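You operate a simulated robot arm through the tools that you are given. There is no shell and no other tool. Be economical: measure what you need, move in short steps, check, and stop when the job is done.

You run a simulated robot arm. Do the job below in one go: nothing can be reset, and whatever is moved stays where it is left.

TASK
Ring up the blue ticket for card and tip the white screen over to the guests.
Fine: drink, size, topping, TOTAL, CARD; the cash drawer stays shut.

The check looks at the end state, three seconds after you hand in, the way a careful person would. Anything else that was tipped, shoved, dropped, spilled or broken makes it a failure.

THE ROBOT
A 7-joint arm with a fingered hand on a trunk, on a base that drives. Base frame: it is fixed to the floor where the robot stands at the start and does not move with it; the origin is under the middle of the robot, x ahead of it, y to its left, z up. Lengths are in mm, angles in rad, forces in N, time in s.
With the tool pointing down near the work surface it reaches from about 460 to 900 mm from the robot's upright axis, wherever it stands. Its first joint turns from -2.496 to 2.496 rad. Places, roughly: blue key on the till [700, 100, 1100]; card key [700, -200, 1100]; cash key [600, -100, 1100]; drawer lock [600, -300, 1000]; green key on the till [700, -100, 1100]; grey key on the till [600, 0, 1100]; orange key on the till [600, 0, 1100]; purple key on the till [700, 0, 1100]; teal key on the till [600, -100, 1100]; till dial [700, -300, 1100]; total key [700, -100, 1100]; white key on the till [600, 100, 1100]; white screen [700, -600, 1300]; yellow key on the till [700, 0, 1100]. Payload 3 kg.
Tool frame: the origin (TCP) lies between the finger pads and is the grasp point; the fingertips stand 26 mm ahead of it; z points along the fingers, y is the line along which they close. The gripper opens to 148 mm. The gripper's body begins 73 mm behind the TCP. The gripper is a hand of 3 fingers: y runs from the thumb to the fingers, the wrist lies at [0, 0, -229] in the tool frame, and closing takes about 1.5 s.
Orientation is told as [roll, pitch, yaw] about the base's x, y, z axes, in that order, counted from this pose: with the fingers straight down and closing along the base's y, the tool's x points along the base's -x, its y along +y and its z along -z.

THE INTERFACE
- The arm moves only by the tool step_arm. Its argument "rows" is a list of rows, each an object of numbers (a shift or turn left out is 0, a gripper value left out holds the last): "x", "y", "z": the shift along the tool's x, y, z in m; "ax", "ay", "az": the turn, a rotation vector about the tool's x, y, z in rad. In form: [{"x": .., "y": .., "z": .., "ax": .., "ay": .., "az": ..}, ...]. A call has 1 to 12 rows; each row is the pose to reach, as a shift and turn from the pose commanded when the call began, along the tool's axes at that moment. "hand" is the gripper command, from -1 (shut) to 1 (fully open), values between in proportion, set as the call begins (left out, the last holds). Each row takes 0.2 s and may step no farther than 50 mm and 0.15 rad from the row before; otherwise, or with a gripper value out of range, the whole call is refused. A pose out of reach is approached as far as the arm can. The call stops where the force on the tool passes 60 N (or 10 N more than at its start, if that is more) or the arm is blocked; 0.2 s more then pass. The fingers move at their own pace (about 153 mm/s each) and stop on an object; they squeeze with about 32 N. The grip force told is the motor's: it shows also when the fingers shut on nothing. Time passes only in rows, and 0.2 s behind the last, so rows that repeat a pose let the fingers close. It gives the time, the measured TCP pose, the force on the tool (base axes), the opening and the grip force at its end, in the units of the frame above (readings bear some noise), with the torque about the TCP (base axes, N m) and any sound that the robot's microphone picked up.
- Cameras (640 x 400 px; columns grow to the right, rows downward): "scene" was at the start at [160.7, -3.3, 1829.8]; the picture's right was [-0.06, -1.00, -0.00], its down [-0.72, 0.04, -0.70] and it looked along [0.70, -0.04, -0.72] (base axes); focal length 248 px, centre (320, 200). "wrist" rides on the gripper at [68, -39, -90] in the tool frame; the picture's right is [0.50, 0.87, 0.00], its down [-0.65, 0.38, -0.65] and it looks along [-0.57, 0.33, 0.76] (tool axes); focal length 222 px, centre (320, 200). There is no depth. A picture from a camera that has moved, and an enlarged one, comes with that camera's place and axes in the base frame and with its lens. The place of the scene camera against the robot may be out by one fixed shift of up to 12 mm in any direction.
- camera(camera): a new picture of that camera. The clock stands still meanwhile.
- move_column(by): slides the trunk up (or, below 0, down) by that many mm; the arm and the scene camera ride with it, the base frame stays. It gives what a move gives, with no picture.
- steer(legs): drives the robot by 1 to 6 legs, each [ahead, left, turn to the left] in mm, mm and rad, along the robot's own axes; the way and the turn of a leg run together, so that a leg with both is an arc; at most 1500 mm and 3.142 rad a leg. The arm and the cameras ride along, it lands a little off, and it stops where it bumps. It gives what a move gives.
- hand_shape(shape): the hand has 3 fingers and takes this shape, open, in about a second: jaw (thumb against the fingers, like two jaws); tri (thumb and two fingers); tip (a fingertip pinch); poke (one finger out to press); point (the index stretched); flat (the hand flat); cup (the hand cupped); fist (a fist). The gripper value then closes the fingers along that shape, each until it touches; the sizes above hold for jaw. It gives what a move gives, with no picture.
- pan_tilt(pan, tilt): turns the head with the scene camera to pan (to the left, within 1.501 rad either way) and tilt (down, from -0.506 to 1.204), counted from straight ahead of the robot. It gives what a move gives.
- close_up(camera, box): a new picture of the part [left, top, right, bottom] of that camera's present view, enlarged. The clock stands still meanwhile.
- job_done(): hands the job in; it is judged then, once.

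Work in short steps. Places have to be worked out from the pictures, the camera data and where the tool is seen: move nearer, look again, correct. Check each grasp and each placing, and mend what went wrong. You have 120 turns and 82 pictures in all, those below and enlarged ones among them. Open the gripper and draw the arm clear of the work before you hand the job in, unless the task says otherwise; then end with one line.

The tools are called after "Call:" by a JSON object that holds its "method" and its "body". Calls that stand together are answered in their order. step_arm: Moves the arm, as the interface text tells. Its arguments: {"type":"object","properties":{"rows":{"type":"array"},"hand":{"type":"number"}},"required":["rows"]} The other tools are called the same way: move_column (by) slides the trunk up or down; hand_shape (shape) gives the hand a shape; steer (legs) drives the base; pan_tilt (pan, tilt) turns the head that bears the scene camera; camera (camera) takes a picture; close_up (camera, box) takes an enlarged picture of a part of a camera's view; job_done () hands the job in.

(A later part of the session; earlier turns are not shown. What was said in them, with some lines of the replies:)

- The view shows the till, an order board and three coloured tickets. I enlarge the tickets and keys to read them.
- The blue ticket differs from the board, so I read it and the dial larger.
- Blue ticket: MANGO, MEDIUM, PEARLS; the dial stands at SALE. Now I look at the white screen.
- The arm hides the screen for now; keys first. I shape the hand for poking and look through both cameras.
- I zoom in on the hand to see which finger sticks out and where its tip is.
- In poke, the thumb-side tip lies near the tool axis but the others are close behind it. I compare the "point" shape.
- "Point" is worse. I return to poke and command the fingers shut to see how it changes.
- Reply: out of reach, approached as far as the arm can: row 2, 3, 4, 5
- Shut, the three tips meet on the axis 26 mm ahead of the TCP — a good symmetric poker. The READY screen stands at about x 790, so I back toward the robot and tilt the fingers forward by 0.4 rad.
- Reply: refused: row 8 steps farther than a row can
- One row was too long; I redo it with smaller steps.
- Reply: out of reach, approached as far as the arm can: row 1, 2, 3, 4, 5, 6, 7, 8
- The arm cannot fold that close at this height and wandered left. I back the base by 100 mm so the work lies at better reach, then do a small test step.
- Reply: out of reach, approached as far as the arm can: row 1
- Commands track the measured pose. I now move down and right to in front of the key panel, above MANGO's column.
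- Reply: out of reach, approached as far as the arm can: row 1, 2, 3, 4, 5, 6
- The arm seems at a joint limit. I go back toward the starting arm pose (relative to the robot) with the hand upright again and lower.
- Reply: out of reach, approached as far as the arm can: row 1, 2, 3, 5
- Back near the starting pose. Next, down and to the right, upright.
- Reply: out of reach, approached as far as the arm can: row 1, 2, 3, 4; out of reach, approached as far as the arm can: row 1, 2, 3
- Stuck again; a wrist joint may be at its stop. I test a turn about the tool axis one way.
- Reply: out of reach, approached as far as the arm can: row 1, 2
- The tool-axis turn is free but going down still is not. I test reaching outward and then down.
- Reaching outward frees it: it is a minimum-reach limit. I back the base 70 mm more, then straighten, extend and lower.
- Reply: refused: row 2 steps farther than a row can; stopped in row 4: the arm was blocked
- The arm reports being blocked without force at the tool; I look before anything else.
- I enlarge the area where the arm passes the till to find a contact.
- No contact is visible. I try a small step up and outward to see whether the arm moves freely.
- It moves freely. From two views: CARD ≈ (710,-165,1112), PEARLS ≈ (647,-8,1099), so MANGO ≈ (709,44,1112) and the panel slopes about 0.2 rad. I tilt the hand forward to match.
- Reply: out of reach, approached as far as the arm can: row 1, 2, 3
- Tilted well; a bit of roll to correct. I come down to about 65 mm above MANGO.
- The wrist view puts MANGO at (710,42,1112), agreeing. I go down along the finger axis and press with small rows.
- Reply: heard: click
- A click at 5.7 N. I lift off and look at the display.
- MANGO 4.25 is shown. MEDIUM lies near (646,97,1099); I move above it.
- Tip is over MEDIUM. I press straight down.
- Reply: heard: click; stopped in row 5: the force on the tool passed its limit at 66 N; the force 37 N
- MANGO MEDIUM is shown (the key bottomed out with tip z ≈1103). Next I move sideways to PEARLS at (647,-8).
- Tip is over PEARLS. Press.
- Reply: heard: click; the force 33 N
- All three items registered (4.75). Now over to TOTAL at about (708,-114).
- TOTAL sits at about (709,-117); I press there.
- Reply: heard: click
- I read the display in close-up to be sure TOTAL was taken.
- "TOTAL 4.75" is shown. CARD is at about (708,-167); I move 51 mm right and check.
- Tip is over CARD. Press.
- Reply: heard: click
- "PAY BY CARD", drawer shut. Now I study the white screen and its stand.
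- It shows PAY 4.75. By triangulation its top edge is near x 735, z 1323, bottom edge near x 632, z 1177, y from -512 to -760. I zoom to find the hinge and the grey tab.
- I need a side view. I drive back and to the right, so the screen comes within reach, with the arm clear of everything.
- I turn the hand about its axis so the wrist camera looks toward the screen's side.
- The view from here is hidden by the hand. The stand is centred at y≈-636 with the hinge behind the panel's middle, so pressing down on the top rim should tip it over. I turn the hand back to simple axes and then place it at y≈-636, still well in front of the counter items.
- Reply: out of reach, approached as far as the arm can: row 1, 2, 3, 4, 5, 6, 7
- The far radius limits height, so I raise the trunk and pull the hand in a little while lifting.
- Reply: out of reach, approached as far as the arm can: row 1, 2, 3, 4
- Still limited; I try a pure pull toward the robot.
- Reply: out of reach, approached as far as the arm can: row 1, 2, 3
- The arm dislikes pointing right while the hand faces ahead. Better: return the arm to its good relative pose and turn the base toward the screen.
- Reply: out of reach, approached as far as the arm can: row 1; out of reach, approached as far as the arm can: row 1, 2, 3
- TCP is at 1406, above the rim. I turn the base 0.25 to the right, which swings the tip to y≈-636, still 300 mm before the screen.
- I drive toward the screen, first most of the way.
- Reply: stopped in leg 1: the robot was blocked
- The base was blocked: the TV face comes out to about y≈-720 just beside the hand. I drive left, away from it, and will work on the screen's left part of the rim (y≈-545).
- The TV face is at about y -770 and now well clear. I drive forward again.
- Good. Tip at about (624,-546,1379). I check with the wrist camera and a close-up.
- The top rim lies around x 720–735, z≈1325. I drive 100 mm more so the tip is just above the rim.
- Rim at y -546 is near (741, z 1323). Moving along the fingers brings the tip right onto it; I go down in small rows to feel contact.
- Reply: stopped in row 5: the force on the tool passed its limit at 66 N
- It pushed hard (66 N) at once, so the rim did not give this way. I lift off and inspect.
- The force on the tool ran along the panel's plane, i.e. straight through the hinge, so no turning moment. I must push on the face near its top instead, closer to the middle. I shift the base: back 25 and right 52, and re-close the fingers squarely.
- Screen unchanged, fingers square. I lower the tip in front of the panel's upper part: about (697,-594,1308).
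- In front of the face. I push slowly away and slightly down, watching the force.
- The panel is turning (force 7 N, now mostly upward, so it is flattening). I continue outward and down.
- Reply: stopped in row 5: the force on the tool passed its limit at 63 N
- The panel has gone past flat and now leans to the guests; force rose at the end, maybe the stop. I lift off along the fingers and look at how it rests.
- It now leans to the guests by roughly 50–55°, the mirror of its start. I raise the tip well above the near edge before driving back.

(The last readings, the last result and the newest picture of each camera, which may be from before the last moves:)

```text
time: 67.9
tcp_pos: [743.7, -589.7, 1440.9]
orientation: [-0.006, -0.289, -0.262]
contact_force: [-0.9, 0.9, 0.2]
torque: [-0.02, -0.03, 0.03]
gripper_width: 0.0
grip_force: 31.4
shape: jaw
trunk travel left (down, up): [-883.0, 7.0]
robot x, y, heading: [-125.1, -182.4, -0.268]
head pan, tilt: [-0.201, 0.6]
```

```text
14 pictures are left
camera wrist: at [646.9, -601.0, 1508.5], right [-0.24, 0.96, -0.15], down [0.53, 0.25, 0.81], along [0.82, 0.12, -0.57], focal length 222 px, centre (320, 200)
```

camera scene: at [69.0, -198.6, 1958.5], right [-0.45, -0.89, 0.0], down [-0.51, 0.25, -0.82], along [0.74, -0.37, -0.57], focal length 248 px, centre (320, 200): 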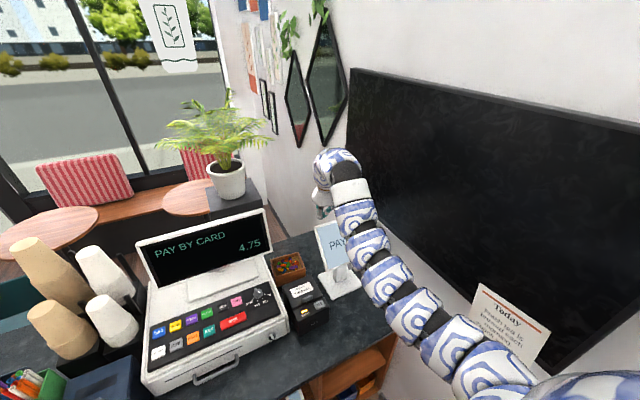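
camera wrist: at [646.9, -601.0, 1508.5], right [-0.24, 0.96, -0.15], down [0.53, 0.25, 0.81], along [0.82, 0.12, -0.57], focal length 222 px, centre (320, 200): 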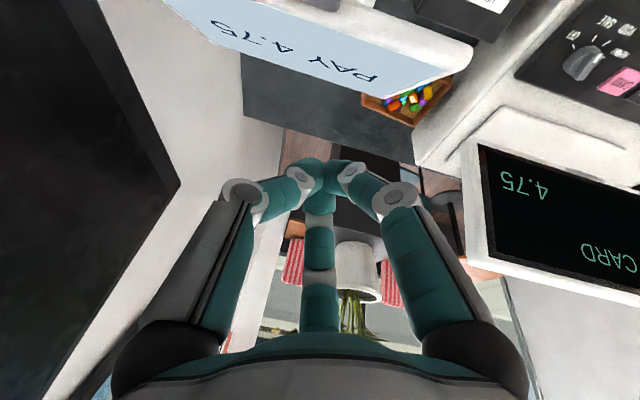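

Tip is clear at z≈1416. I drive straight back and inspect the screen.

Call:
{"method": "steer", "body": {"legs": [[-260, -55, 0]]}}

Call:
{"method": "camera", "body": {"camera": "wrist"}}

Call:
{"method": "camera", "body": {"camera": "scene"}}

```text
time: 69.8
tcp_pos: [482.6, -567.2, 1442.1]
orientation: [-0.006, -0.29, -0.257]
contact_force: [-0.6, 0.1, -0.2]
torque: [0.01, -0.04, 0.0]
gripper_width: 0.1
grip_force: 31.9
shape: jaw
trunk travel left (down, up): [-883.0, 7.0]
robot x, y, heading: [-386.6, -162.8, -0.258]
head pan, tilt: [-0.201, 0.6]
```

```text
13 pictures are left
camera wrist: at [385.7, -582.0, 1509.0], right [-0.24, 0.96, -0.15], down [0.52, 0.26, 0.81], along [0.82, 0.12, -0.56], focal length 222 px, centre (320, 200)
```

wrist: 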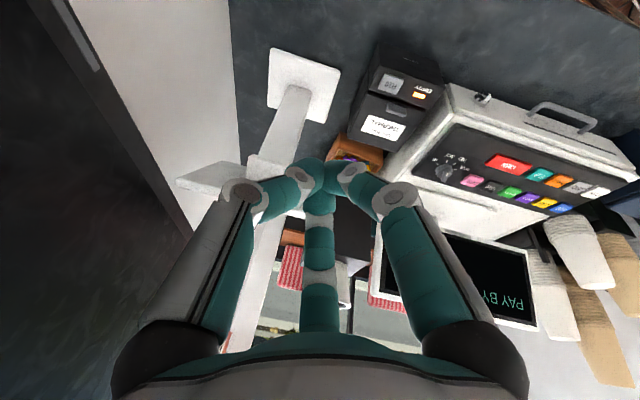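

```text
12 pictures are left
camera scene: at [-233.1, -224.5, 1958.8], right [-0.45, -0.9, 0.0], down [-0.51, 0.25, -0.83], along [0.74, -0.37, -0.56], focal length 248 px, centre (320, 200)
```

scene: 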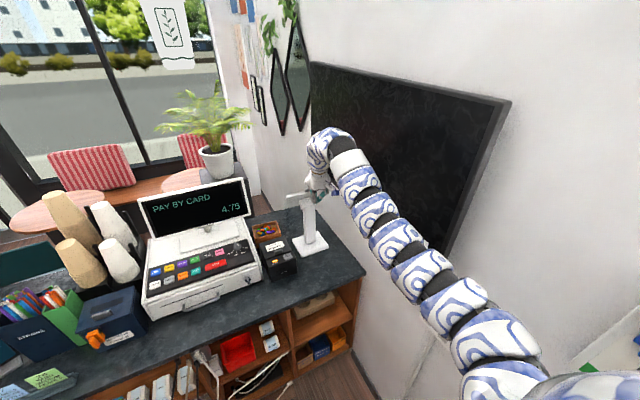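

I zoom on the screen to judge its lean.

Call:
{"method": "close_up", "body": {"camera": "scene", "box": [270, 170, 340, 270]}}

```text
4.00 times, centred on (305, 220) of scene
camera zoom: at [-233.1, -224.5, 1958.8], right [-0.45, -0.9, 0.0], down [-0.51, 0.25, -0.83], along [0.74, -0.37, -0.56], focal length 991 px, centre (380, 120)
```

zoom: 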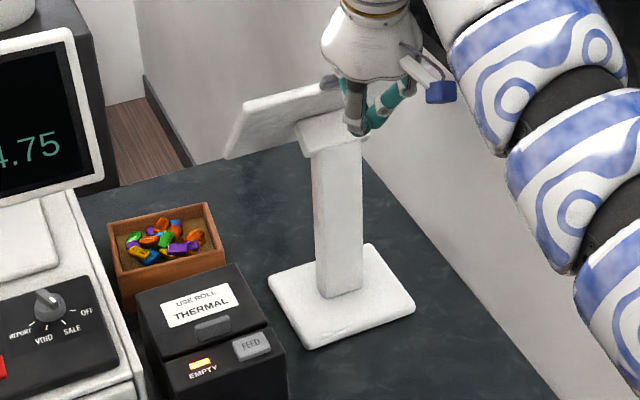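

The panel's edge now runs from (694,1327) down to (787,1191): a full mirror tilt facing the guests, stand unmoved. I open the hand and draw back a little further.

Call:
{"method": "step_arm", "body": {"rows": [{"z": 0}, {"z": 0}, {"z": 0}, {"z": 0}, {"z": 0}, {"z": 0}], "hand": 1}}

Call:
{"method": "steer", "body": {"legs": [[-60, 30, 0]]}}

Call:
{"method": "camera", "body": {"camera": "scene"}}

```text
time: 71.2
tcp_pos: [483.6, -568.4, 1439.7]
orientation: [-0.004, -0.29, -0.257]
contact_force: [0.0, -0.4, -0.1]
torque: [0.05, 0.0, -0.03]
gripper_width: 142.4
grip_force: 0.1
shape: jaw
trunk travel left (down, up): [-883.0, 7.0]
robot x, y, heading: [-390.6, -166.8, -0.264]
head pan, tilt: [-0.201, 0.6]
```

```text
time: 72.2
tcp_pos: [431.1, -524.8, 1441.8]
orientation: [-0.007, -0.289, -0.26]
contact_force: [0.2, 0.6, 0.1]
torque: [-0.01, -0.04, -0.02]
gripper_width: 142.0
grip_force: 0.1
shape: jaw
trunk travel left (down, up): [-883.0, 7.0]
robot x, y, heading: [-440.3, -120.6, -0.263]
head pan, tilt: [-0.201, 0.6]
```

```text
10 pictures are left
camera scene: at [-284.5, -178.8, 1958.9], right [-0.45, -0.89, 0.0], down [-0.5, 0.25, -0.83], along [0.74, -0.37, -0.56], focal length 248 px, centre (320, 200)
```

scene: 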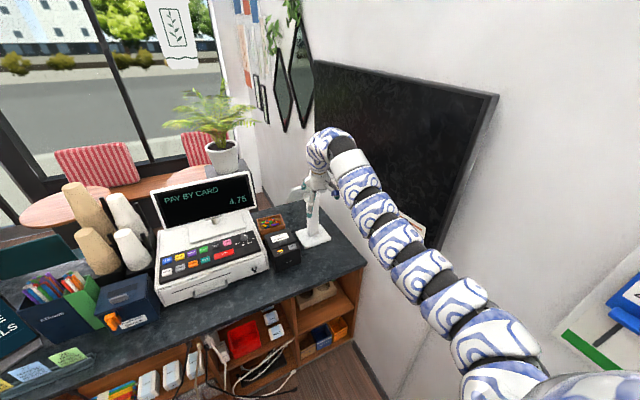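

The till shows PAY BY CARD 4.75, the drawer is shut, nothing else has moved and the hand is open and clear. I hand in.

Call:
{"method": "job_done", "body": {}}

```text
The job is handed in.
```

The blue ticket (order 27: mango, medium, pearls) is rung up with TOTAL and CARD, and the till shows PAY BY CARD 4.75. The cash drawer stayed shut, and the white screen is tipped over to face the guests.
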